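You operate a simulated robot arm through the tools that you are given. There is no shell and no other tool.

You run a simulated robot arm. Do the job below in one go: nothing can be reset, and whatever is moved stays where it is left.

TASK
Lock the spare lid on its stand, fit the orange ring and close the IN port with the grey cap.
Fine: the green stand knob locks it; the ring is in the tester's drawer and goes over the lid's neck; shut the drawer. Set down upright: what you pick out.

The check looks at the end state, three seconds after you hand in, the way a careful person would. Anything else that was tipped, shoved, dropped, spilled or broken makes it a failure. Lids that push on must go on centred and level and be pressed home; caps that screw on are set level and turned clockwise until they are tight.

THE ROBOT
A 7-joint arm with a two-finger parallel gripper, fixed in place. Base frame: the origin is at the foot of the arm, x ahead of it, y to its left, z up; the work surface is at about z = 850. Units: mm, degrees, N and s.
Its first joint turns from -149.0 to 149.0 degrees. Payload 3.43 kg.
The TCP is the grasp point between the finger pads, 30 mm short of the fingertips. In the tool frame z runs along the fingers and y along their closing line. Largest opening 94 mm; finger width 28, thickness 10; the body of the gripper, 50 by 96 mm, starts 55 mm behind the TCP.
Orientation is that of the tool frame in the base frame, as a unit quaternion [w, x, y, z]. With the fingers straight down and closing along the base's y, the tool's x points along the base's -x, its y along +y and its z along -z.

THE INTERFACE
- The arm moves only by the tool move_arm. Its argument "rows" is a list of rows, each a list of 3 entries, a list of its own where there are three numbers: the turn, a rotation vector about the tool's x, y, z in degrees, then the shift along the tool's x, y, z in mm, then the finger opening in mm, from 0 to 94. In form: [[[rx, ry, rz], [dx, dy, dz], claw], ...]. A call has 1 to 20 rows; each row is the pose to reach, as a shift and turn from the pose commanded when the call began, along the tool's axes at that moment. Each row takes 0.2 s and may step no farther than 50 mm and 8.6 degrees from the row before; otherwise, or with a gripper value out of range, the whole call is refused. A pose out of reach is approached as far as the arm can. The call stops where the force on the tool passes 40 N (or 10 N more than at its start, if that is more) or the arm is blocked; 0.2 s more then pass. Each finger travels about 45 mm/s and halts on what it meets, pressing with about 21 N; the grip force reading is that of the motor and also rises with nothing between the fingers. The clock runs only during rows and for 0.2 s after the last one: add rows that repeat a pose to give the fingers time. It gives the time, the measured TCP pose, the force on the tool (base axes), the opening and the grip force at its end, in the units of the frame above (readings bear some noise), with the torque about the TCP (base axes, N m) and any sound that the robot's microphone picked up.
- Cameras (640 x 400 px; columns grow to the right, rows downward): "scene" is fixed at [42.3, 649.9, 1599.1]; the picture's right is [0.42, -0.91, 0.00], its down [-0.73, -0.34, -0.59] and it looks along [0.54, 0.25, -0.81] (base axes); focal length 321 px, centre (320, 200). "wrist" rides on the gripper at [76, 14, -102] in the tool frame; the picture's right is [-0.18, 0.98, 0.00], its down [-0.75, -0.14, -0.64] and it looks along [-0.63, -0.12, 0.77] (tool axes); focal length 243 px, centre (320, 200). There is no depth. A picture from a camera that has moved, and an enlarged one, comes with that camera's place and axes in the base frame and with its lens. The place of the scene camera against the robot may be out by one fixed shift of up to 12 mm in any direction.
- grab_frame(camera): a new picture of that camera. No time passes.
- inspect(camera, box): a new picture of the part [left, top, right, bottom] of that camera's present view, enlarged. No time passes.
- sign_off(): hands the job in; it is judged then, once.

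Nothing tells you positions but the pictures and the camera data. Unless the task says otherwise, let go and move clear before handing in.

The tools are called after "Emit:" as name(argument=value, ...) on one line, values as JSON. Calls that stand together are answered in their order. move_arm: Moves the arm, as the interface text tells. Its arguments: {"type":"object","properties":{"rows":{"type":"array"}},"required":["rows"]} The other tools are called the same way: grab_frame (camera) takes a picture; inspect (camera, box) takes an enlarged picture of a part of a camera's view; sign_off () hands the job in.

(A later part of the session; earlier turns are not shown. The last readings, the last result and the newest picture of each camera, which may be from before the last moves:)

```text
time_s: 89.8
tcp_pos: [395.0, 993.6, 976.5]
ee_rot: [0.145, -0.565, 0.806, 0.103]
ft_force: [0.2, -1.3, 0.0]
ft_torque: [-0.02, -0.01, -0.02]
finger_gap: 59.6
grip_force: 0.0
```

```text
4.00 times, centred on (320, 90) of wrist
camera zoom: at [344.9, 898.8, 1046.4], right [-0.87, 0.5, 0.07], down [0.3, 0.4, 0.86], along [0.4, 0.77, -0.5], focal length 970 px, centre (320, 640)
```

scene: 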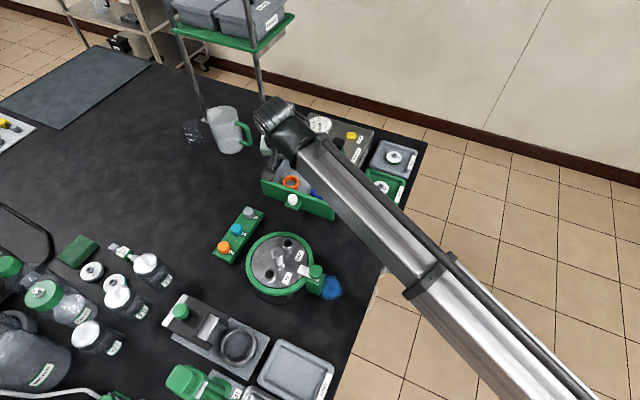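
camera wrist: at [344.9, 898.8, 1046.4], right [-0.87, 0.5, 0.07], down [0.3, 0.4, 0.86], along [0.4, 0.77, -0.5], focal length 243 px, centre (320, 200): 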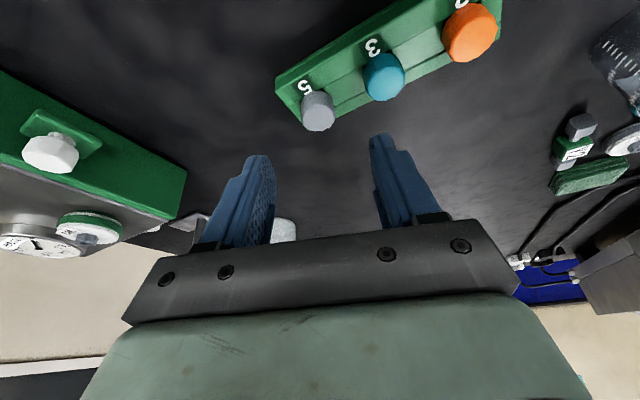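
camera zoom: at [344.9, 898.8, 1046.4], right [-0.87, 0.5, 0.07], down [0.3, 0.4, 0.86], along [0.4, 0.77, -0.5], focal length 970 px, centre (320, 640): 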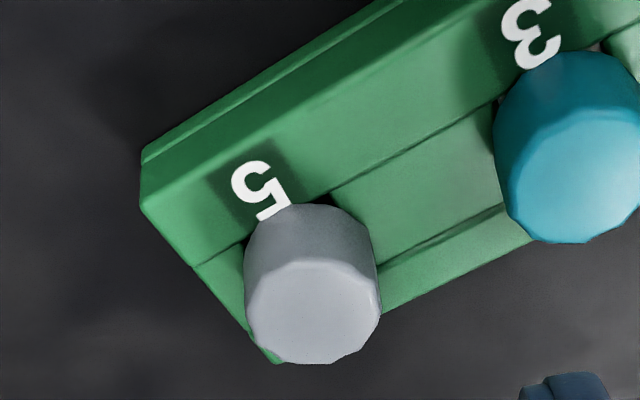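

The cap's top is at about (404.5, 1022.5, 889), diameter 28 mm. I'll approach along the axis with a 42 mm opening, stopping short to verify.

Emit:
move_arm(rows=[[[0, 0, 0], [2, -0.4, 20], 50], [[0, 0, 0], [5, -0.8, 40], 42], [[0, 0, 0], [5.2, -0.8, 50], 42], [[0, 0, 0], [5.2, -0.8, 50], 42]])

Emit:
inspect(camera="wrist", box=[240, 80, 400, 180])

Emit:
inspect(camera="scene", box=[200, 170, 320, 270])

```text
time_s: 90.8
tcp_pos: [398.7, 1007.4, 928.2]
ee_rot: [0.145, -0.564, 0.806, 0.104]
ft_force: [0.0, 1.0, 0.3]
ft_torque: [0.04, 0.0, -0.01]
finger_gap: 42.1
grip_force: 0.0
```

```text
4.00 times, centred on (320, 130) of wrist
camera zoom: at [348.8, 911.7, 998.5], right [-0.87, 0.5, 0.07], down [0.3, 0.4, 0.86], along [0.4, 0.77, -0.5], focal length 970 px, centre (320, 480)
```

zoom: 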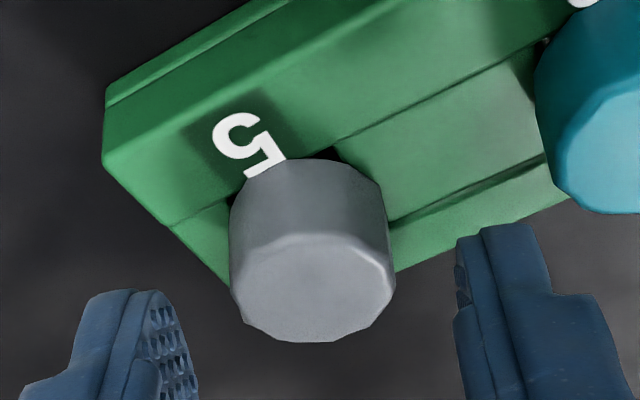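

```text
4.00 times, centred on (260, 220) of scene
camera zoom: at [42.3, 649.9, 1599.1], right [0.42, -0.91, 0.0], down [-0.73, -0.34, -0.59], along [0.54, 0.25, -0.81], focal length 1286 px, centre (560, 120)
```

zoom: 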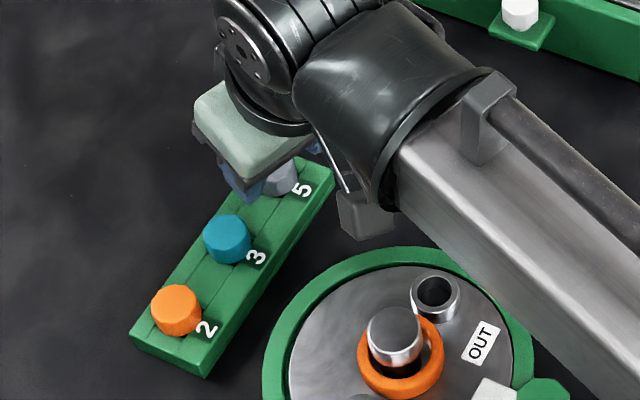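

Well aligned. I'll advance the final 23 mm and close on the cap.

Emit:
move_arm(rows=[[[0, 0, 0], [0.3, -1.1, 10], 42], [[0, 0, 0], [0.5, -1.1, 18], 42], [[0, 0, 0], [0.5, -1.1, 23], 42], [[0, 0, 0], [0.5, -1.1, 23], 34], [[0, 0, 0], [0.5, -1.1, 23], 24], [[0, 0, 0], [0.5, -1.1, 23], 20], [[0, 0, 0], [0.5, -1.1, 23], 20]])

Emit:
inspect(camera="wrist", box=[240, 80, 400, 180])

```text
time_s: 92.4
tcp_pos: [402.4, 1013.9, 907.2]
ee_rot: [0.144, -0.564, 0.806, 0.103]
ft_force: [0.1, 0.1, 1.5]
ft_torque: [0.04, 0.03, 0.03]
finger_gap: 25.7
grip_force: 20.3
```

```text
4.00 times, centred on (320, 130) of wrist
camera zoom: at [351.7, 917.8, 976.8], right [-0.87, 0.5, 0.07], down [0.3, 0.4, 0.86], along [0.4, 0.77, -0.5], focal length 970 px, centre (320, 480)
```

zoom: 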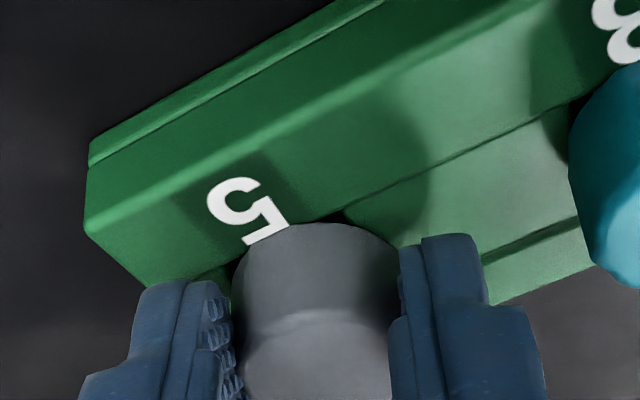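

I have the cap: 25.7 mm at 20 N. I'll lift straight up.

Emit:
move_arm(rows=[[[0, 0, 0], [-1.7, 0, -4.7], 18], [[0, 0, 0], [-3.5, 0, -9.4], 18], [[0, 0, 0], [-8.7, 0.1, -23.4], 18], [[0, 0, 0], [-17.4, 0.2, -46.9], 18], [[0, 0, 0], [-27.9, 0.3, -75], 18], [[0, 0, 0], [-27.9, 0.3, -75], 18]])

Emit:
grab_frame(camera="wrist")

Emit:
inspect(camera="wrist", box=[240, 80, 400, 200])

Emit:
inspect(camera="scene", box=[200, 170, 320, 270])

```text
time_s: 93.8
tcp_pos: [402.0, 1013.8, 988.8]
ee_rot: [0.145, -0.565, 0.805, 0.104]
ft_force: [0.5, 0.3, -0.4]
ft_torque: [0.06, 0.0, 0.01]
finger_gap: 25.6
grip_force: 21.1
```

```text
taken
camera wrist: at [351.7, 918.3, 1058.7], right [-0.87, 0.5, 0.07], down [0.3, 0.4, 0.86], along [0.4, 0.77, -0.5], focal length 243 px, centre (320, 200)
```

wrist: 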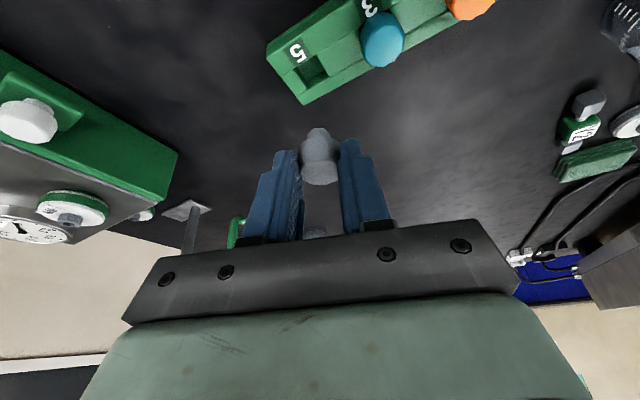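

```text
3.33 times, centred on (320, 140) of wrist
camera zoom: at [351.7, 918.3, 1058.7], right [-0.87, 0.5, 0.07], down [0.3, 0.4, 0.86], along [0.4, 0.77, -0.5], focal length 809 px, centre (320, 400)
```

zoom: 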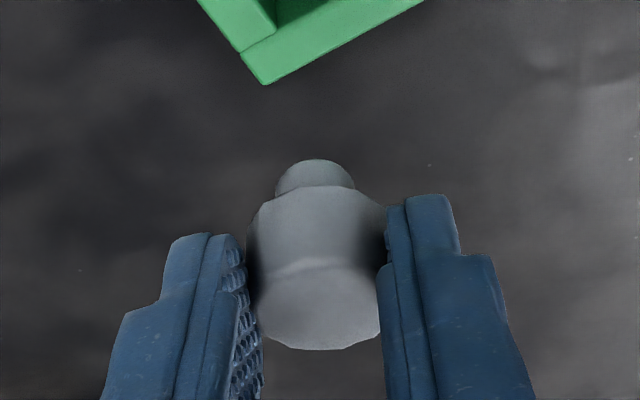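

```text
4.00 times, centred on (260, 220) of scene
camera zoom: at [42.3, 649.9, 1599.1], right [0.42, -0.91, 0.0], down [-0.73, -0.34, -0.59], along [0.54, 0.25, -0.81], focal length 1286 px, centre (560, 120)
```

zoom: 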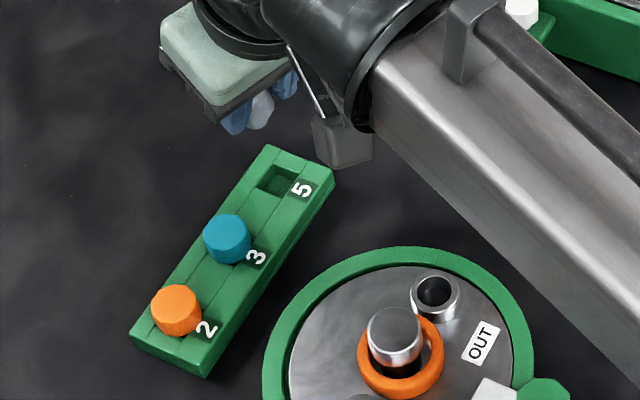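

The grey cap is a plug: a wide faceted head with a narrower stem below. I'll look closely at the stem and at the IN port to see whether it's threaded.

Emit:
inspect(camera="wrist", box=[295, 120, 345, 150])

Emit:
inspect(camera="scene", box=[255, 235, 315, 285])

Emit:
inspect(camera="scene", box=[250, 190, 290, 210])

```text
12.80 times, centred on (320, 135) of wrist
camera zoom: at [351.7, 918.3, 1058.7], right [-0.87, 0.5, 0.07], down [0.3, 0.4, 0.86], along [0.4, 0.77, -0.5], focal length 3106 px, centre (320, 1032)
```

zoom: 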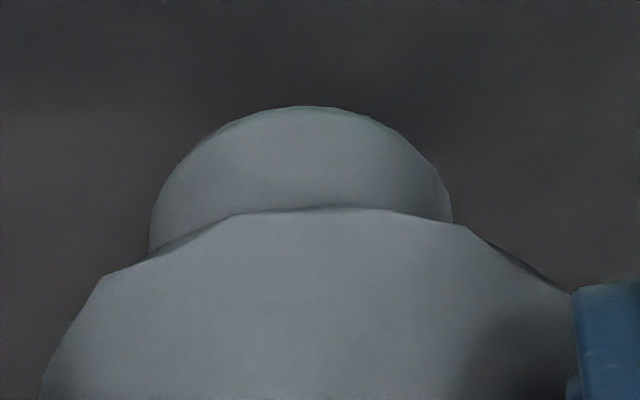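

```text
8.00 times, centred on (285, 260) of scene
camera zoom: at [42.3, 649.9, 1599.1], right [0.42, -0.91, 0.0], down [-0.73, -0.34, -0.59], along [0.54, 0.25, -0.81], focal length 2571 px, centre (600, -280)
```

zoom: 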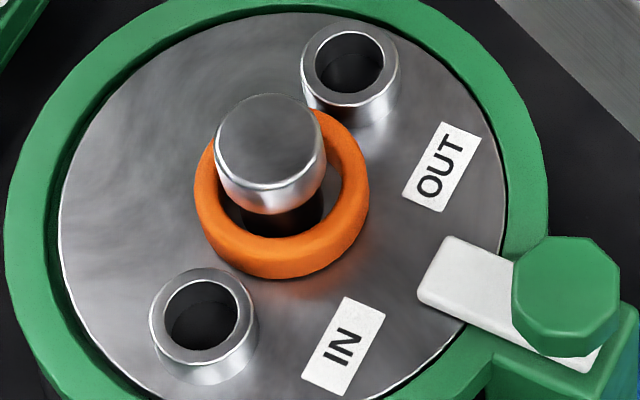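

```text
16.00 times, centred on (270, 200) of scene
camera zoom: at [42.3, 649.9, 1599.1], right [0.42, -0.91, 0.0], down [-0.73, -0.34, -0.59], along [0.54, 0.25, -0.81], focal length 5142 px, centre (1120, 200)
```

zoom: 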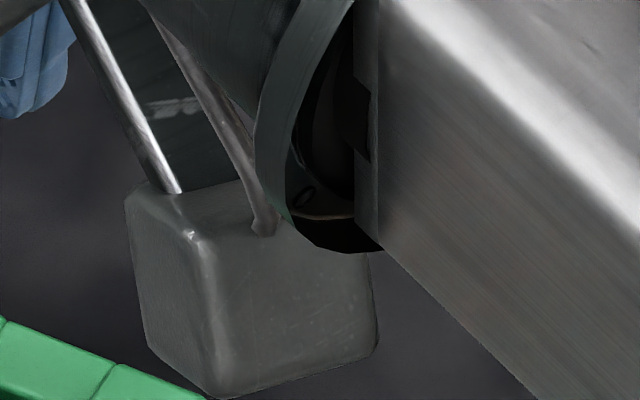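

The stem is smooth (no thread), so this is a push-in plug; IN port top centre is about (260, 868, 934). I'll carry it over the lid, turning to yaw 0 so the fingers stay clear of the neck.

Emit:
move_arm(rows=[[[0, 0, 0], [-14, 0, -37.5], 18], [[2.7, 0, 7.3], [5, 10, -46], 18], [[5.4, -0.1, 14.6], [24, 21, -54], 18], [[8.1, -0.1, 21.9], [44, 31, -63], 18], [[10.8, -0.1, 29.2], [63, 42, -71], 18], [[13.6, -0.1, 36.4], [82, 52, -80], 18], [[16.3, -0.2, 43.7], [101, 63, -88], 18], [[19, -0.2, 51], [121, 73, -97], 18], [[21.7, -0.2, 58.3], [140, 84, -105], 18], [[24.4, -0.23, 65.6], [159.6, 94, -113.4], 18], [[24.4, -0.23, 65.6], [159.6, 94, -113.4], 18]])

Emit:
grab_frame(camera="wrist")

Emit:
inspect(camera="wrist", box=[240, 60, 400, 180])

Emit:
inspect(camera="scene", box=[200, 180, 340, 300])

```text
time_s: 96.2
tcp_pos: [249.1, 866.0, 1036.6]
ee_rot: [0.177, 0.0, 0.984, 0.002]
ft_force: [0.1, 0.5, 0.0]
ft_torque: [0.03, -0.01, 0.04]
finger_gap: 25.4
grip_force: 20.9
```

```text
taken
camera wrist: at [140.5, 880.2, 1106.7], right [0.17, 0.98, 0.07], down [0.48, -0.15, 0.86], along [0.86, -0.12, -0.5], focal length 243 px, centre (320, 200)
```

wrist: 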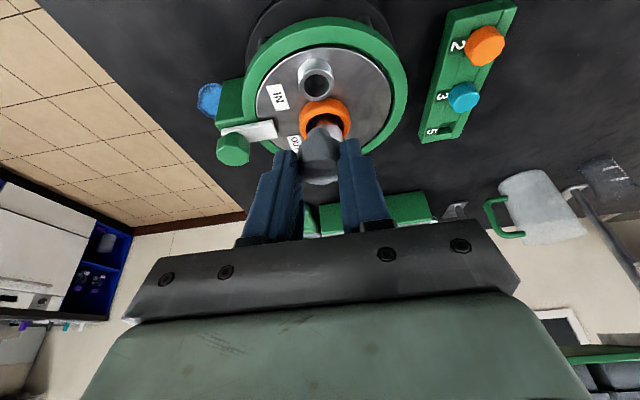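

```text
3.33 times, centred on (320, 120) of wrist
camera zoom: at [140.5, 880.2, 1106.7], right [0.17, 0.98, 0.07], down [0.48, -0.15, 0.86], along [0.86, -0.12, -0.5], focal length 809 px, centre (320, 467)
```

zoom: 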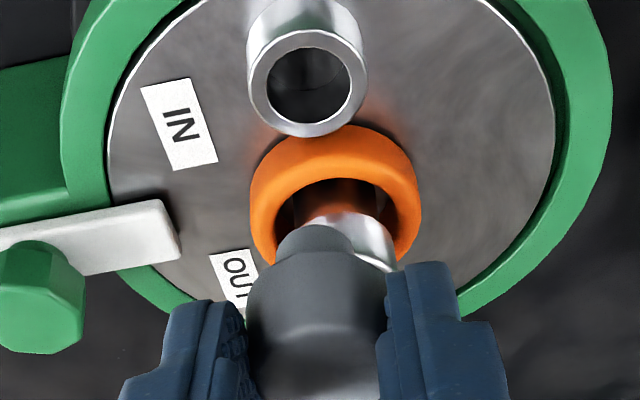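

```text
3.33 times, centred on (270, 240) of scene
camera zoom: at [42.3, 649.9, 1599.1], right [0.42, -0.91, 0.0], down [-0.73, -0.34, -0.59], along [0.54, 0.25, -0.81], focal length 1071 px, centre (487, 67)
```

zoom: 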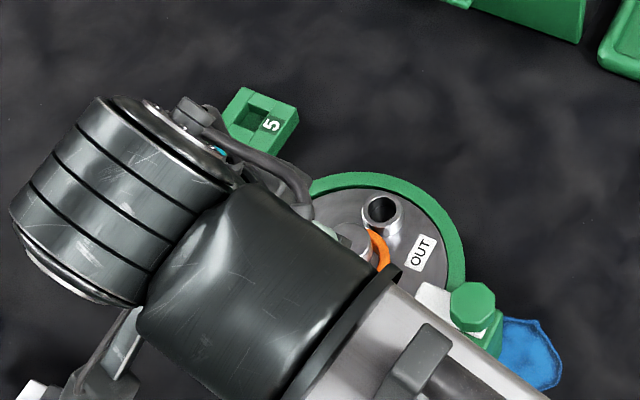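

I have a clear view of both the plug and the port. I'll correct about +1.8 mm in y and -1.5 mm in x, lower 36 mm, and re-check.

Emit:
move_arm(rows=[[[0, 0, 0], [4.5, 0.6, 11], 18], [[0, 0, 0], [9.2, 1.2, 22], 18], [[0, 0, 0], [13.9, 1.8, 33.2], 18], [[0, 0, 0], [13.9, 1.8, 33.2], 18]])

Emit:
inspect(camera="wrist", box=[260, 70, 380, 170])

Emit:
inspect(camera="scene", box=[230, 230, 310, 290])

```text
time_s: 97.2
tcp_pos: [247.9, 868.4, 1001.6]
ee_rot: [0.177, -0.001, 0.984, 0.003]
ft_force: [0.1, 0.6, 0.0]
ft_torque: [0.0, 0.07, -0.03]
finger_gap: 25.6
grip_force: 21.3
```

```text
4.00 times, centred on (320, 120) of wrist
camera zoom: at [139.4, 882.8, 1071.1], right [0.17, 0.98, 0.07], down [0.48, -0.14, 0.86], along [0.86, -0.11, -0.5], focal length 970 px, centre (320, 520)
```

zoom: 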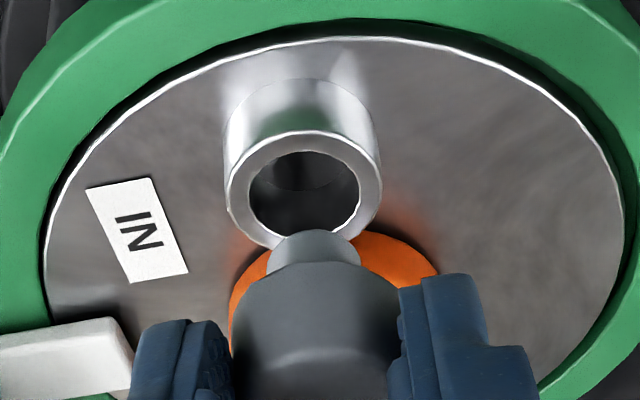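

```text
6.67 times, centred on (270, 260) of scene
camera zoom: at [42.3, 649.9, 1599.1], right [0.42, -0.91, 0.0], down [-0.73, -0.34, -0.59], along [0.54, 0.25, -0.81], focal length 2142 px, centre (653, -200)
```

zoom: 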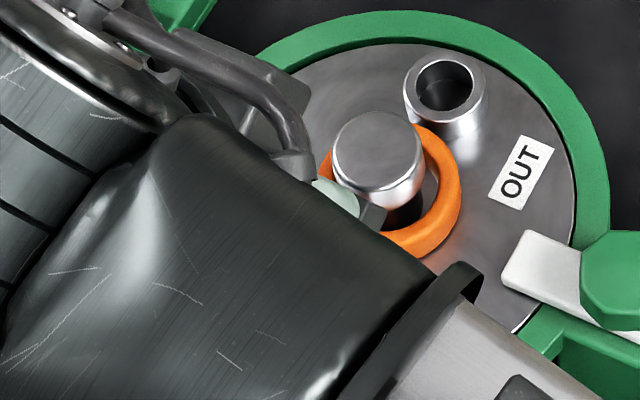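

Close. A small correction (-0.8 in y, -1 in x), then 8 mm lower and check again.

Emit:
move_arm(rows=[[[0, 0, 0], [1.8, -0.4, 3.6], 18], [[0, 0, 0], [3.7, -0.8, 7.15], 18], [[0, 0, 0], [3.7, -0.8, 7.15], 18]])

Emit:
inspect(camera="wrist", box=[280, 95, 360, 155])

```text
time_s: 98.0
tcp_pos: [246.7, 868.3, 993.1]
ee_rot: [0.177, 0.0, 0.984, 0.002]
ft_force: [-0.9, -0.6, -0.4]
ft_torque: [-0.01, 0.01, 0.01]
finger_gap: 25.6
grip_force: 21.3
```

```text
6.67 times, centred on (320, 125) of wrist
camera zoom: at [139.2, 882.2, 1063.2], right [0.17, 0.98, 0.07], down [0.48, -0.14, 0.86], along [0.86, -0.11, -0.5], focal length 1618 px, centre (320, 700)
```

zoom: 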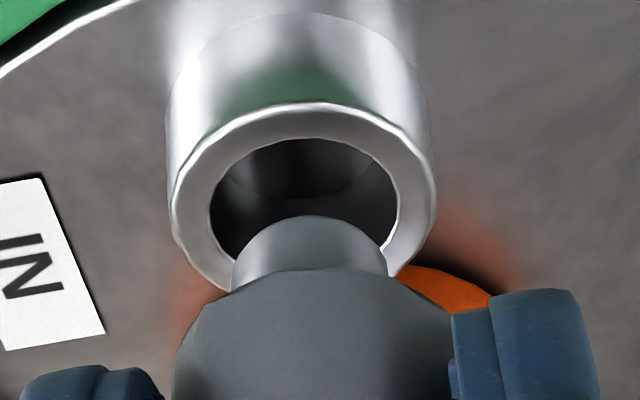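

Sideways it's aligned. The height relation is uncertain, so I'll lower in small steps, watching force and picture.

Emit:
move_arm(rows=[[[0, 0, 0], [0.9, 0, 2.3], 18], [[0, 0, 0], [1.7, 0, 4.7], 18], [[0, 0, 0], [1.7, 0, 4.7], 18]])

Emit:
inspect(camera="wrist", box=[280, 95, 360, 155])

```text
time_s: 98.8
tcp_pos: [247.0, 869.0, 988.0]
ee_rot: [0.177, 0.0, 0.984, 0.003]
ft_force: [0.1, 0.2, 0.9]
ft_torque: [-0.03, -0.05, 0.02]
finger_gap: 25.7
grip_force: 20.8
```

```text
6.67 times, centred on (320, 125) of wrist
camera zoom: at [139.5, 882.5, 1058.5], right [0.17, 0.98, 0.07], down [0.48, -0.14, 0.86], along [0.86, -0.11, -0.5], focal length 1618 px, centre (320, 700)
```

zoom: 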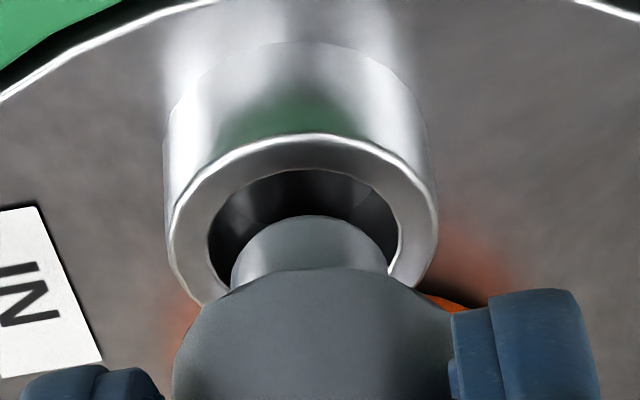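

Emit:
move_arm(rows=[[[0, 0, 0], [0.5, 0, 1.4], 18], [[0, 0, 0], [1.05, 0, 2.8], 18], [[0, 0, 0], [1.05, 0, 2.8], 18]])

Emit:
inspect(camera="wrist", box=[280, 95, 360, 155])

```text
time_s: 99.6
tcp_pos: [246.5, 867.9, 984.2]
ee_rot: [0.177, 0.0, 0.984, 0.003]
ft_force: [-0.1, 0.1, 0.0]
ft_torque: [-0.03, -0.04, 0.0]
finger_gap: 25.4
grip_force: 20.5
```

```text
6.67 times, centred on (320, 125) of wrist
camera zoom: at [138.9, 882.5, 1055.3], right [0.17, 0.98, 0.07], down [0.48, -0.14, 0.86], along [0.86, -0.11, -0.5], focal length 1618 px, centre (320, 700)
```

zoom: 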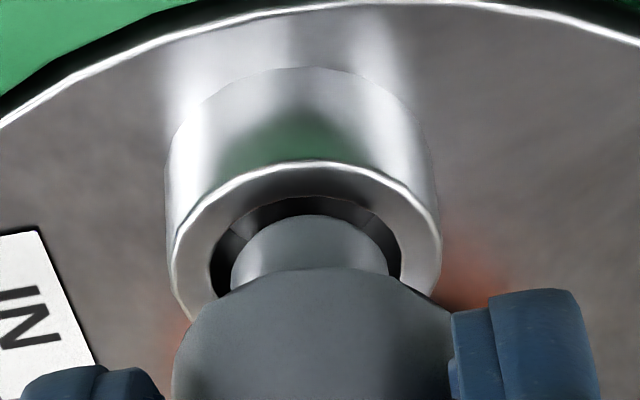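

Emit:
move_arm(rows=[[[0, 0, 0], [0.35, -0.2, 0.95], 18], [[0, 0, 0], [0.7, -0.2, 1.9], 18], [[0, 0, 0], [0.7, -0.2, 1.9], 18]])

Emit:
inspect(camera="wrist", box=[280, 95, 360, 155])

```text
time_s: 100.4
tcp_pos: [245.8, 870.3, 983.4]
ee_rot: [0.178, 0.0, 0.984, 0.002]
ft_force: [0.2, 0.1, -1.1]
ft_torque: [0.04, 0.0, -0.03]
finger_gap: 25.5
grip_force: 20.8
```

```text
6.67 times, centred on (320, 125) of wrist
camera zoom: at [139.5, 883.0, 1053.3], right [0.17, 0.98, 0.07], down [0.48, -0.14, 0.86], along [0.86, -0.11, -0.5], focal length 1618 px, centre (320, 700)
```

zoom: 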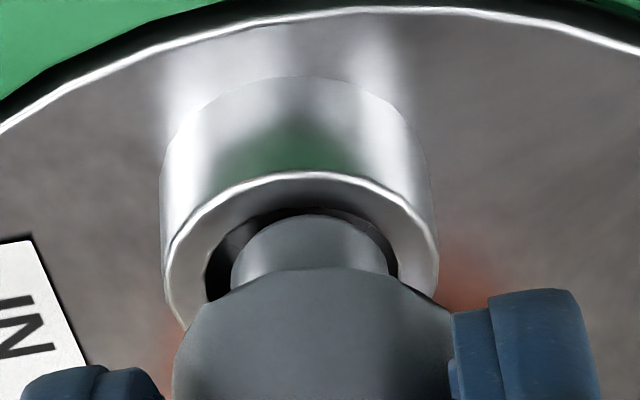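

Emit:
move_arm(rows=[[[0, 0, 0], [-0.5, -0.6, 0.2], 18], [[0, 0, 0], [-0.24, -0.6, 2.2], 18], [[0, 0, 0], [-0.24, -0.6, 2.2], 18]])

Emit:
inspect(camera="wrist", box=[280, 95, 360, 155])

```text
time_s: 101.2
tcp_pos: [247.8, 869.3, 980.7]
ee_rot: [0.177, 0.0, 0.984, 0.002]
ft_force: [0.3, 0.4, 0.1]
ft_torque: [0.0, 0.03, -0.01]
finger_gap: 25.5
grip_force: 20.8
```

```text
6.67 times, centred on (320, 125) of wrist
camera zoom: at [140.5, 882.0, 1050.7], right [0.17, 0.98, 0.07], down [0.48, -0.14, 0.86], along [0.86, -0.11, -0.5], focal length 1618 px, centre (320, 700)
```

zoom: 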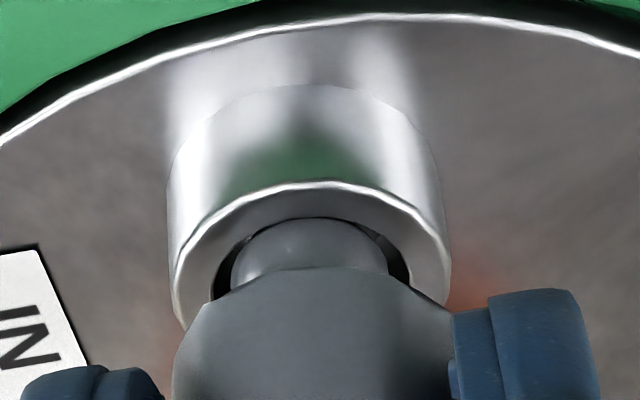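

Emit:
inspect(camera="wrist", box=[300, 115, 340, 140])

```text
16.00 times, centred on (320, 128) of wrist
camera zoom: at [140.5, 882.0, 1050.7], right [0.17, 0.98, 0.07], down [0.48, -0.14, 0.86], along [0.86, -0.11, -0.5], focal length 3882 px, centre (320, 1360)
```

zoom: 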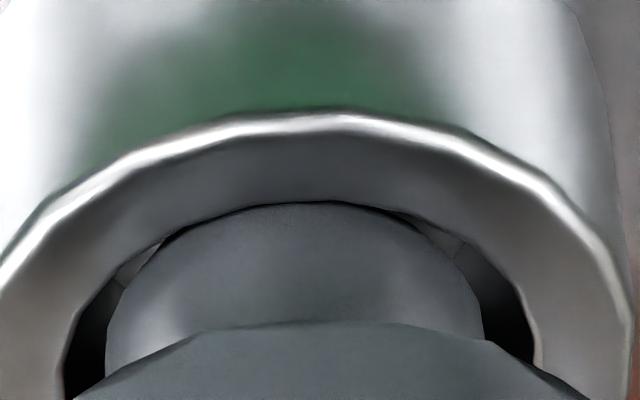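

The near rim now hides the stem's bottom edge, so the stem is entering the bore. I'll lower further in small steps.

Emit:
move_arm(rows=[[[0, 0, 0], [0.5, 0, 1.4], 18], [[0, 0, 0], [1.05, 0, 2.8], 18], [[0, 0, 0], [1.05, 0, 2.8], 18]])

Emit:
inspect(camera="wrist", box=[290, 100, 354, 140])

```text
time_s: 102.0
tcp_pos: [248.3, 868.5, 977.7]
ee_rot: [0.178, -0.001, 0.984, 0.002]
ft_force: [0.6, 0.1, -0.4]
ft_torque: [-0.04, -0.01, -0.02]
finger_gap: 25.3
grip_force: 20.8
```

```text
10.00 times, centred on (322, 120) of wrist
camera zoom: at [140.3, 881.9, 1047.6], right [0.17, 0.98, 0.07], down [0.48, -0.14, 0.86], along [0.86, -0.11, -0.5], focal length 2426 px, centre (300, 1000)
```

zoom: 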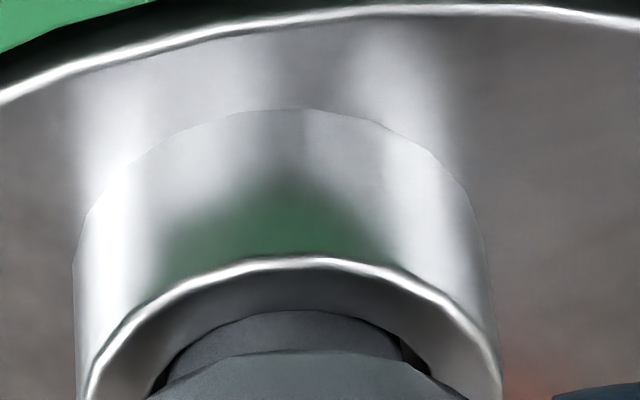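

The stem is in the bore with no force. Continuing down.

Emit:
move_arm(rows=[[[0, 0, 0], [0.5, 0, 1.4], 18], [[0, 0, 0], [1.05, 0, 2.8], 18], [[0, 0, 0], [1.05, 0, 2.8], 18]])

Emit:
move_arm(rows=[[[0, 0, 0], [0.35, 0, 0.95], 18], [[0, 0, 0], [0.7, 0, 1.9], 18], [[0, 0, 0], [0.7, 0, 1.9], 18]])

Emit:
inspect(camera="wrist", box=[280, 90, 360, 150])

```text
time_s: 102.8
tcp_pos: [249.2, 867.9, 975.1]
ee_rot: [0.177, 0.0, 0.984, 0.002]
ft_force: [1.2, 0.8, 0.3]
ft_torque: [0.05, -0.03, 0.01]
finger_gap: 25.6
grip_force: 20.9
```

```text
time_s: 103.6
tcp_pos: [247.9, 866.7, 973.9]
ee_rot: [0.178, 0.0, 0.984, 0.003]
ft_force: [1.2, 1.7, 0.5]
ft_torque: [0.09, -0.09, 0.03]
finger_gap: 25.3
grip_force: 20.7
```

```text
6.67 times, centred on (320, 120) of wrist
camera zoom: at [139.8, 881.0, 1043.3], right [0.17, 0.98, 0.07], down [0.48, -0.14, 0.86], along [0.86, -0.11, -0.5], focal length 1618 px, centre (320, 733)
```

zoom: 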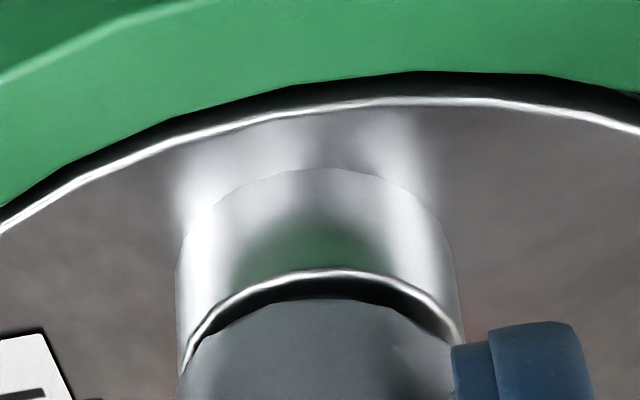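

Emit:
move_arm(rows=[[[0, 0, 0], [0.35, 0.4, 0.95], 18], [[0, 0, 0], [0.7, 0.4, 1.9], 18], [[0, 0, 0], [0.7, 0.4, 1.9], 18]])

Emit:
move_arm(rows=[[[0, 0, 0], [0.35, 0, 0.95], 18], [[0, 0, 0], [0.7, 0, 1.9], 18], [[0, 0, 0], [0.7, 0, 1.9], 18]])

Emit:
inspect(camera="wrist", box=[280, 90, 360, 150])

```text
time_s: 104.4
tcp_pos: [246.7, 866.0, 972.7]
ee_rot: [0.177, 0.0, 0.984, 0.002]
ft_force: [0.3, 1.1, -0.5]
ft_torque: [0.01, -0.04, 0.0]
finger_gap: 25.7
grip_force: 20.7
```

```text
time_s: 105.2
tcp_pos: [246.4, 867.3, 969.0]
ee_rot: [0.177, 0.0, 0.984, 0.002]
ft_force: [0.6, 0.3, 0.3]
ft_torque: [0.02, -0.01, 0.0]
finger_gap: 25.6
grip_force: 21.2
```

```text
6.67 times, centred on (320, 120) of wrist
camera zoom: at [139.8, 881.2, 1039.7], right [0.17, 0.98, 0.07], down [0.48, -0.14, 0.86], along [0.86, -0.11, -0.5], focal length 1618 px, centre (320, 733)
```

zoom: 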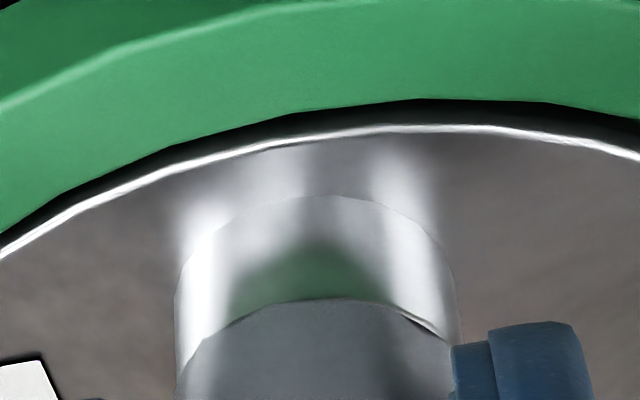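

Emit:
move_arm(rows=[[[0, 0, 0], [0.35, 0, 0.95], 18], [[0, 0, 0], [0.35, 0, 0.95], 18]])

Emit:
move_arm(rows=[[[0, 0, 0], [0.35, 0, 0.95], 18], [[0, 0, 0], [0.35, 0, 0.95], 18]])

Emit:
inspect(camera="wrist", box=[280, 90, 360, 150])

```text
time_s: 105.8
tcp_pos: [247.4, 867.6, 968.8]
ee_rot: [0.177, -0.001, 0.984, 0.003]
ft_force: [-1.2, 1.9, 5.5]
ft_torque: [0.02, -0.05, 0.01]
finger_gap: 25.6
grip_force: 21.6
```

```text
time_s: 106.4
tcp_pos: [248.6, 867.9, 969.7]
ee_rot: [0.179, 0.0, 0.984, 0.003]
ft_force: [-2.7, 5.6, 18.7]
ft_torque: [0.05, -0.19, 0.05]
finger_gap: 25.5
grip_force: 21.2
```

```text
6.67 times, centred on (320, 120) of wrist
camera zoom: at [139.9, 880.9, 1038.8], right [0.17, 0.98, 0.07], down [0.48, -0.15, 0.86], along [0.86, -0.11, -0.5], focal length 1618 px, centre (320, 733)
```

zoom: 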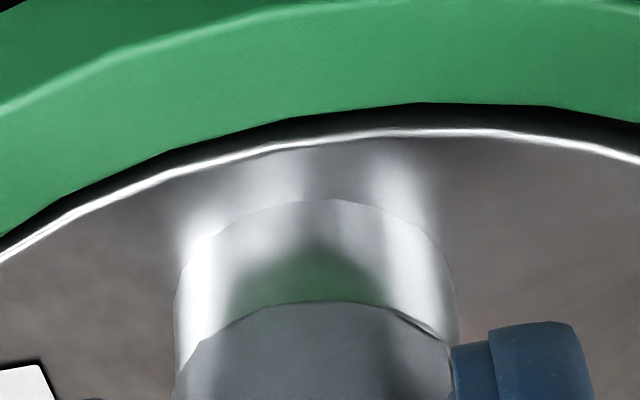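

Contact at 19 N with the plug's head on the rim. I'll ease off, release, rise, and check how it sits.

Emit:
move_arm(rows=[[[0, 0, 0], [-0.5, 0, -1.4], 18], [[0, 0, 0], [-0.5, 0, -1.4], 30], [[0, 0, 0], [-0.5, 0, -1.4], 44], [[0, 0, 0], [-0.5, 0, -1.4], 44], [[0, 0, 0], [-4, 0, -10], 44], [[0, 0, 0], [-14, 0, -38], 44], [[0, 0, 0], [-28, 0, -75], 44], [[0, 0, 0], [-28, 0, -75], 44]])

Emit:
inspect(camera="wrist", box=[230, 30, 410, 150])

Emit:
inspect(camera="scene", box=[230, 220, 330, 300])

```text
time_s: 108.2
tcp_pos: [247.6, 867.2, 1048.1]
ee_rot: [0.177, -0.001, 0.984, 0.003]
ft_force: [-0.2, 0.3, -0.5]
ft_torque: [-0.01, 0.01, 0.0]
finger_gap: 43.9
grip_force: 0.1
```

```text
3.33 times, centred on (320, 90) of wrist
camera zoom: at [139.5, 881.0, 1118.4], right [0.17, 0.98, 0.07], down [0.48, -0.14, 0.86], along [0.86, -0.11, -0.5], focal length 809 px, centre (320, 567)
```

zoom: 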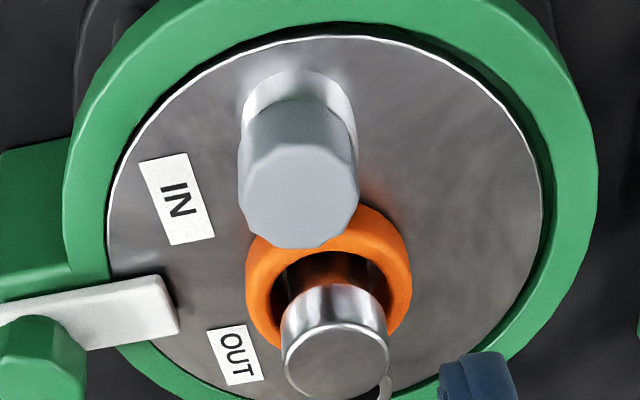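

```text
5.00 times, centred on (280, 260) of scene
camera zoom: at [42.3, 649.9, 1599.1], right [0.42, -0.91, 0.0], down [-0.73, -0.34, -0.59], along [0.54, 0.25, -0.81], focal length 1607 px, centre (520, -100)
```

zoom: 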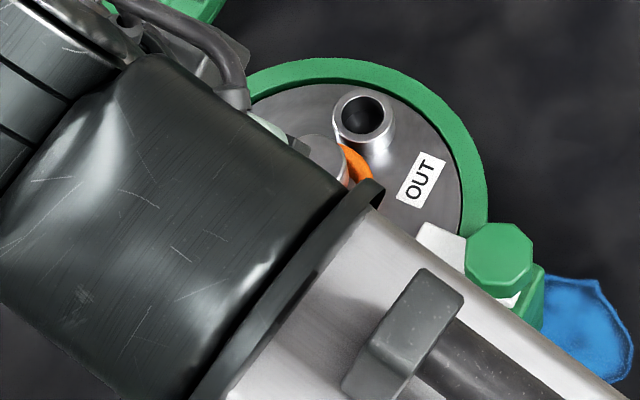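

The plug sits upright on the IN port. Next I'll go to a straight-down tool pose above it to verify centring, then press it home.

Emit:
move_arm(rows=[[[0, 6.8, 0], [-0.3, 0.3, 5], 44], [[0, 13.6, 0], [-0.6, 0.6, 10], 44], [[0, 20.4, 0], [-0.9, 0.8, 20], 44], [[0, 20.4, 0], [-0.9, 0.8, 20], 44]])

Emit:
grab_frame(camera="wrist")

Emit:
inspect(camera="wrist", box=[240, 60, 400, 180])

```text
time_s: 109.2
tcp_pos: [254.7, 866.9, 1028.9]
ee_rot: [0.001, -0.001, 1.0, 0.003]
ft_force: [0.1, -0.6, 0.4]
ft_torque: [-0.01, 0.01, 0.01]
finger_gap: 44.0
grip_force: 0.0
```

```text
taken
camera wrist: at [179.2, 882.0, 1132.7], right [0.18, 0.98, 0.0], down [0.75, -0.14, 0.64], along [0.63, -0.11, -0.77], focal length 243 px, centre (320, 200)
```

wrist: 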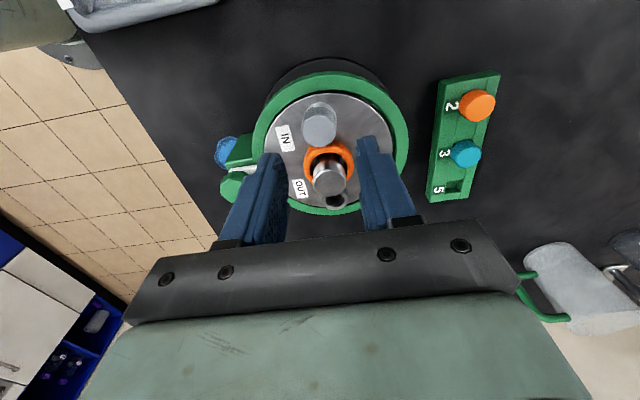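

```text
3.33 times, centred on (320, 120) of wrist
camera zoom: at [179.2, 882.0, 1132.7], right [0.18, 0.98, 0.0], down [0.75, -0.14, 0.64], along [0.63, -0.11, -0.77], focal length 809 px, centre (320, 467)
```

zoom: 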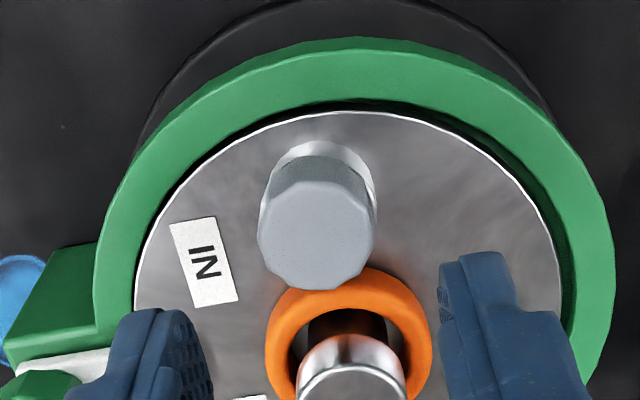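

Emit:
inspect(camera="wrist", box=[300, 90, 350, 130])

Emit:
inspect(camera="scene", box=[240, 240, 300, 290])

```text
10.00 times, centred on (325, 110) of wrist
camera zoom: at [179.2, 882.0, 1132.7], right [0.18, 0.98, 0.0], down [0.75, -0.14, 0.64], along [0.63, -0.11, -0.77], focal length 2426 px, centre (270, 1100)
```

zoom: 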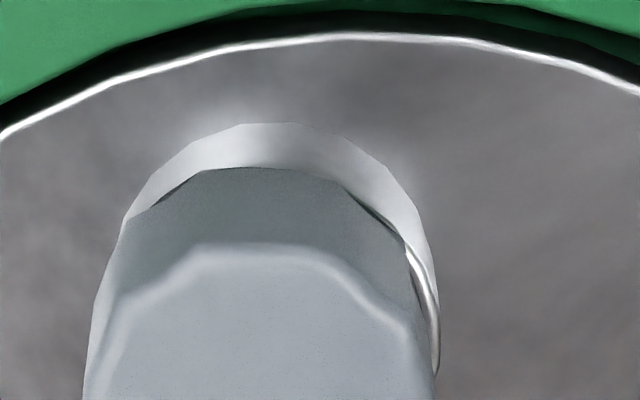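

```text
8.00 times, centred on (270, 265) of scene
camera zoom: at [42.3, 649.9, 1599.1], right [0.42, -0.91, 0.0], down [-0.73, -0.34, -0.59], along [0.54, 0.25, -0.81], focal length 2571 px, centre (720, -320)
```

zoom: 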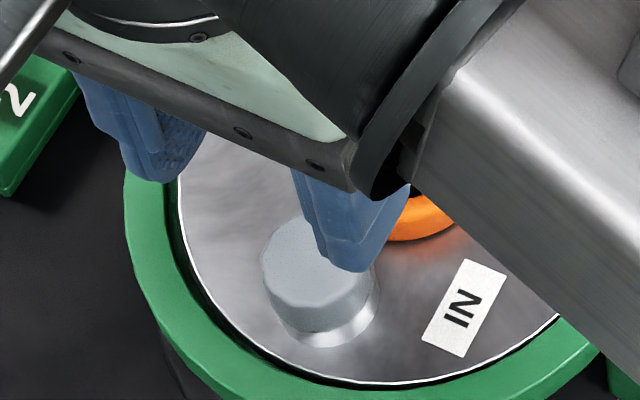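

The plug is in the port but sits about 1–1.5 mm toward -y within the bore's play. I'll grip it with the straight tool, re-centre it and press it home.

Emit:
move_arm(rows=[[[0, 0, 0], [-1.9, -0.9, 25], 44], [[0, 0, 0], [-1.9, -0.9, 50], 44], [[0, 0, 0], [-1.9, -0.9, 60], 44], [[0, 0, 0], [-1.9, -0.9, 60], 36], [[0, 0, 0], [-1.9, -0.9, 60], 24], [[0, 0, 0], [-1.9, -0.9, 60], 18], [[0, 0, 0], [-1.9, -0.9, 60], 18]])

Emit:
grab_frame(camera="wrist")

Emit:
inspect(camera="wrist", box=[280, 110, 360, 170])

```text
time_s: 110.8
tcp_pos: [257.7, 867.4, 969.2]
ee_rot: [0.0, 0.0, 1.0, 0.003]
ft_force: [1.0, -0.2, 0.3]
ft_torque: [0.03, -0.01, -0.05]
finger_gap: 25.2
grip_force: 20.8
```

```text
taken
camera wrist: at [180.7, 881.4, 1071.9], right [0.18, 0.98, 0.0], down [0.75, -0.14, 0.64], along [0.63, -0.11, -0.77], focal length 243 px, centre (320, 200)
```

wrist: 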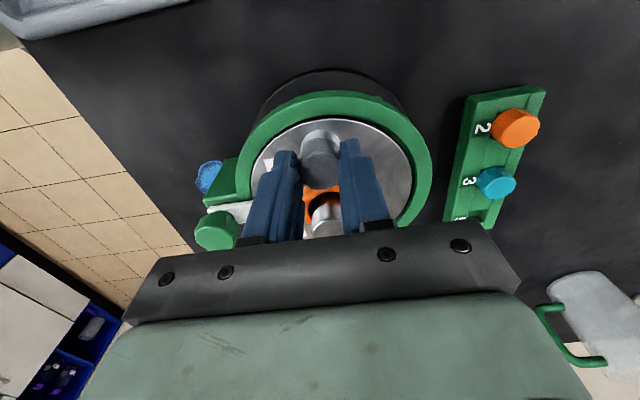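

```text
6.67 times, centred on (320, 140) of wrist
camera zoom: at [180.7, 881.4, 1071.9], right [0.18, 0.98, 0.0], down [0.75, -0.14, 0.64], along [0.63, -0.11, -0.77], focal length 1618 px, centre (320, 600)
```

zoom: 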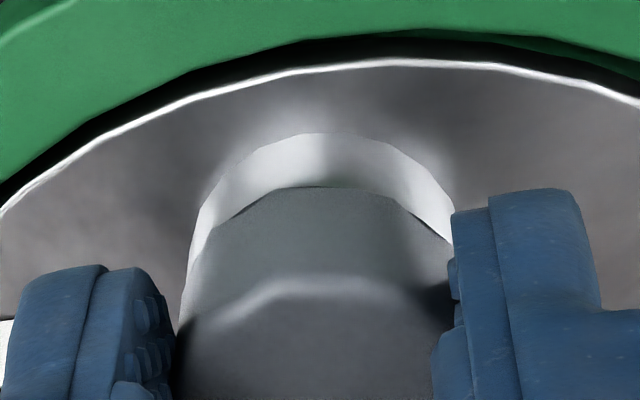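

I have it with the straight tool. I'll nudge +0.7 mm in y and +1 mm in x toward the bore axis, then press down gently.

Emit:
move_arm(rows=[[[0, 0, 0], [-1, 0.7, 0], 18], [[0, 0, 0], [-1, 0.7, 0], 18]])

Emit:
move_arm(rows=[[[0, 0, 0], [0, 0, 1], 18], [[0, 0, 0], [0, 0, 1], 18]])

Emit:
move_arm(rows=[[[0, 0, 0], [0, 0, 1], 18], [[0, 0, 0], [0, 0, 1], 18]])

Emit:
inspect(camera="wrist", box=[280, 110, 360, 170])

```text
time_s: 111.4
tcp_pos: [257.6, 868.8, 968.5]
ee_rot: [0.0, -0.001, 1.0, 0.002]
ft_force: [-0.7, 0.9, 3.2]
ft_torque: [0.02, 0.03, -0.03]
finger_gap: 25.6
grip_force: 21.1
```

```text
time_s: 112.0
tcp_pos: [258.0, 869.2, 967.8]
ee_rot: [0.0, -0.002, 1.0, 0.003]
ft_force: [-1.2, 2.7, 12.3]
ft_torque: [0.02, 0.0, -0.02]
finger_gap: 25.5
grip_force: 20.6
```

```text
time_s: 112.6
tcp_pos: [257.8, 868.5, 966.9]
ee_rot: [-0.001, -0.001, 1.0, 0.004]
ft_force: [-1.9, 2.6, 20.6]
ft_torque: [-0.03, 0.0, -0.02]
finger_gap: 25.5
grip_force: 20.6
```

```text
6.67 times, centred on (320, 140) of wrist
camera zoom: at [181.4, 882.5, 1070.8], right [0.18, 0.98, 0.01], down [0.75, -0.14, 0.64], along [0.63, -0.11, -0.77], focal length 1618 px, centre (320, 600)
```

zoom: 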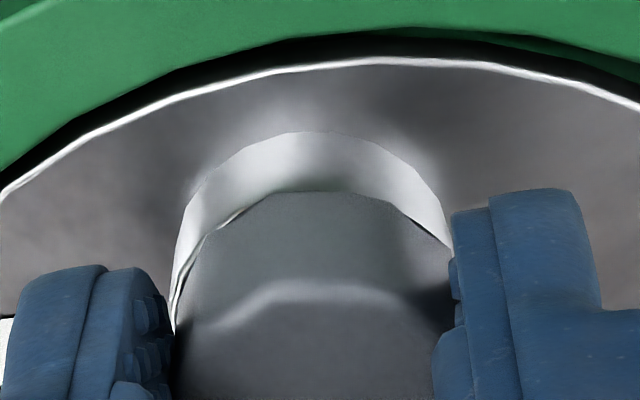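

The plug's head bears on the rim (20 N). I'll centre it -0.35 mm in y, ease to light pressure, then turn clockwise a little to see whether there is any thread engagement.

Emit:
move_arm(rows=[[[0, 0, 0], [0, -0.35, -1.2], 18], [[0, 0, 0], [0, -0.35, -1.2], 18]])

Emit:
move_arm(rows=[[[0, 0, 6], [0, 0, 0], 18], [[0, 0, 12], [0, 0, 0], 18], [[0, 0, 18], [0, 0, 0], 18], [[0, 0, 24], [0, 0, 0], 18], [[0, 0, 30], [0, 0, 0], 18], [[0, 0, 30], [0, 0, 0], 18]])

Emit:
inspect(camera="wrist", box=[280, 110, 360, 170])

```text
time_s: 113.2
tcp_pos: [257.7, 868.5, 966.8]
ee_rot: [0.0, 0.0, 1.0, 0.003]
ft_force: [-0.9, 4.1, 7.6]
ft_torque: [0.06, -0.02, 0.02]
finger_gap: 25.5
grip_force: 20.9
```

```text
time_s: 114.6
tcp_pos: [259.6, 867.5, 968.1]
ee_rot: [-0.001, 0.259, 0.966, 0.003]
ft_force: [0.5, 0.4, 0.1]
ft_torque: [-0.02, 0.01, -0.06]
finger_gap: 25.3
grip_force: 21.7
```

```text
6.67 times, centred on (320, 140) of wrist
camera zoom: at [199.4, 918.4, 1071.5], right [0.65, 0.76, 0.0], down [0.58, -0.5, 0.64], along [0.49, -0.41, -0.77], focal length 1618 px, centre (320, 600)
```

zoom: 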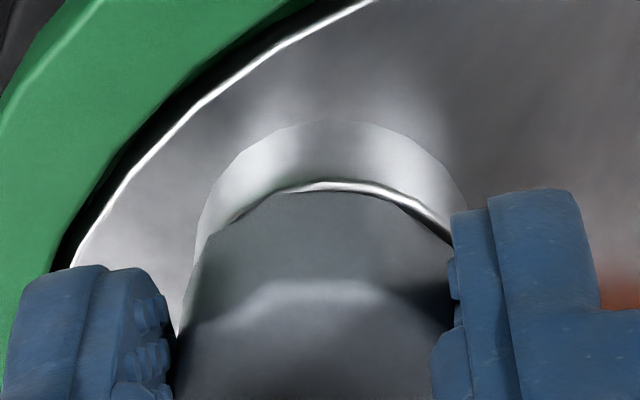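

The vertical load vanished during the turn, so the plug went down: either it settled or it's a thread. I'll keep turning clockwise with light downward pressure and watch.

Emit:
move_arm(rows=[[[0, 0, 0], [0, 0, 0.6], 18], [[0, 0, 0], [0, 0, 0.6], 18]])

Emit:
move_arm(rows=[[[0, 0, 6], [0, 0, 0], 18], [[0, 0, 12], [0, 0, 0], 18], [[0, 0, 18], [0, 0, 0], 18], [[0, 0, 24], [0, 0, 0], 18], [[0, 0, 30], [0, 0, 0], 18], [[0, 0, 30], [0, 0, 0], 18]])

Emit:
inspect(camera="wrist", box=[280, 110, 360, 170])

```text
time_s: 115.2
tcp_pos: [259.4, 869.0, 967.3]
ee_rot: [0.001, 0.258, 0.966, 0.002]
ft_force: [0.4, 0.9, 5.3]
ft_torque: [-0.06, -0.03, -0.01]
finger_gap: 25.3
grip_force: 20.8
```

```text
time_s: 116.6
tcp_pos: [259.9, 868.1, 967.8]
ee_rot: [0.0, 0.499, 0.867, 0.002]
ft_force: [-0.3, 0.4, 0.5]
ft_torque: [0.0, 0.05, -0.04]
finger_gap: 25.1
grip_force: 21.1
```

```text
6.67 times, centred on (320, 140) of wrist
camera zoom: at [232.7, 940.8, 1071.2], right [0.94, 0.33, 0.0], down [0.26, -0.73, 0.64], along [0.21, -0.6, -0.77], focal length 1618 px, centre (320, 600)
```

zoom: 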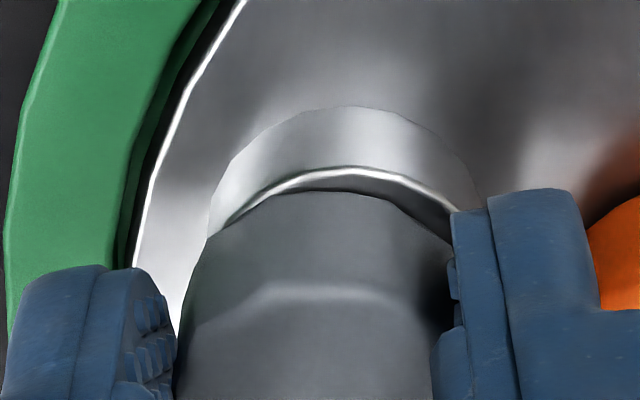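

From this side, the head is displaced about 1–1.5 mm toward -y and slightly -x. I'll re-centre it and look.

Emit:
move_arm(rows=[[[0, 0, 0], [0.7, 1.3, 0], 18], [[0, 0, 0], [0.7, 1.3, 0], 18]])

Emit:
inspect(camera="wrist", box=[280, 110, 360, 170])

```text
time_s: 117.2
tcp_pos: [260.0, 868.4, 968.0]
ee_rot: [0.0, 0.499, 0.866, 0.002]
ft_force: [0.6, 0.1, 0.0]
ft_torque: [0.03, -0.01, 0.0]
finger_gap: 25.3
grip_force: 21.1
```

```text
6.67 times, centred on (320, 140) of wrist
camera zoom: at [233.4, 941.9, 1071.2], right [0.94, 0.33, 0.0], down [0.26, -0.73, 0.64], along [0.21, -0.6, -0.77], focal length 1618 px, centre (320, 600)
```

zoom: 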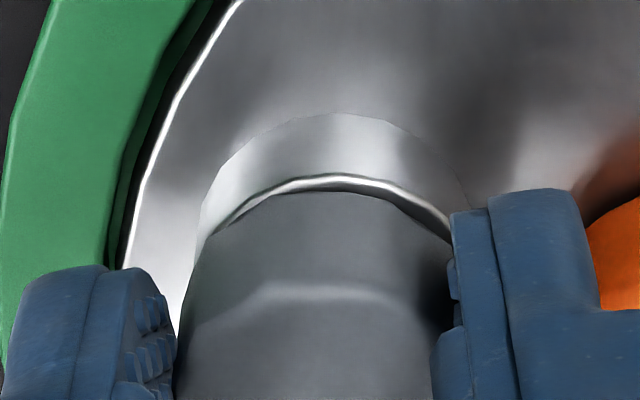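

Emit:
move_arm(rows=[[[0, 0, 0], [0.5, 1.5, 0], 18], [[0, 0, 0], [0.5, 1.5, 0], 18]])

Emit:
inspect(camera="wrist", box=[280, 110, 360, 170])

```text
time_s: 117.8
tcp_pos: [260.0, 869.7, 967.1]
ee_rot: [-0.001, 0.499, 0.866, 0.003]
ft_force: [0.4, -0.3, -0.1]
ft_torque: [-0.01, 0.03, -0.03]
finger_gap: 25.5
grip_force: 21.1
```

```text
6.67 times, centred on (320, 140) of wrist
camera zoom: at [234.2, 943.5, 1071.6], right [0.94, 0.33, 0.0], down [0.26, -0.73, 0.64], along [0.21, -0.6, -0.77], focal length 1618 px, centre (320, 600)
```

zoom: 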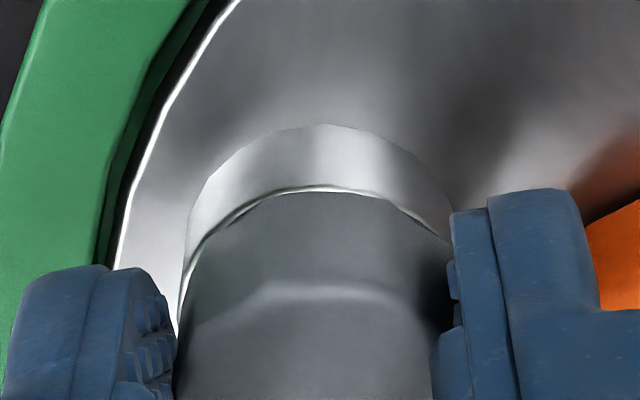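

In this view the plug is centred and flush. I'll do a gentle pull-up test of 2 mm to see whether anything (a thread or tight fit) holds it.

Emit:
move_arm(rows=[[[0, 0, 0], [0, 0, -1], 18], [[0, 0, 0], [0, 0, -2], 18], [[0, 0, 0], [0, 0, -2], 18]])

Emit:
inspect(camera="wrist", box=[280, 110, 360, 170])

```text
time_s: 118.6
tcp_pos: [259.9, 871.1, 969.6]
ee_rot: [-0.001, 0.5, 0.866, 0.002]
ft_force: [0.6, 0.5, 0.2]
ft_torque: [0.01, -0.01, -0.01]
finger_gap: 25.2
grip_force: 20.7
```

```text
6.67 times, centred on (320, 140) of wrist
camera zoom: at [234.2, 943.4, 1073.4], right [0.94, 0.33, 0.0], down [0.26, -0.73, 0.64], along [0.21, -0.6, -0.77], focal length 1618 px, centre (320, 600)
```

zoom: 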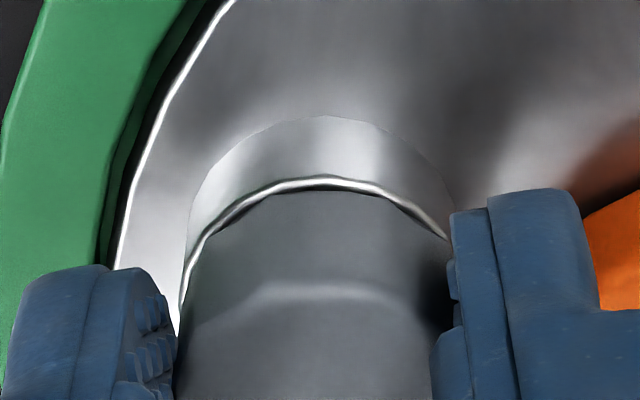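

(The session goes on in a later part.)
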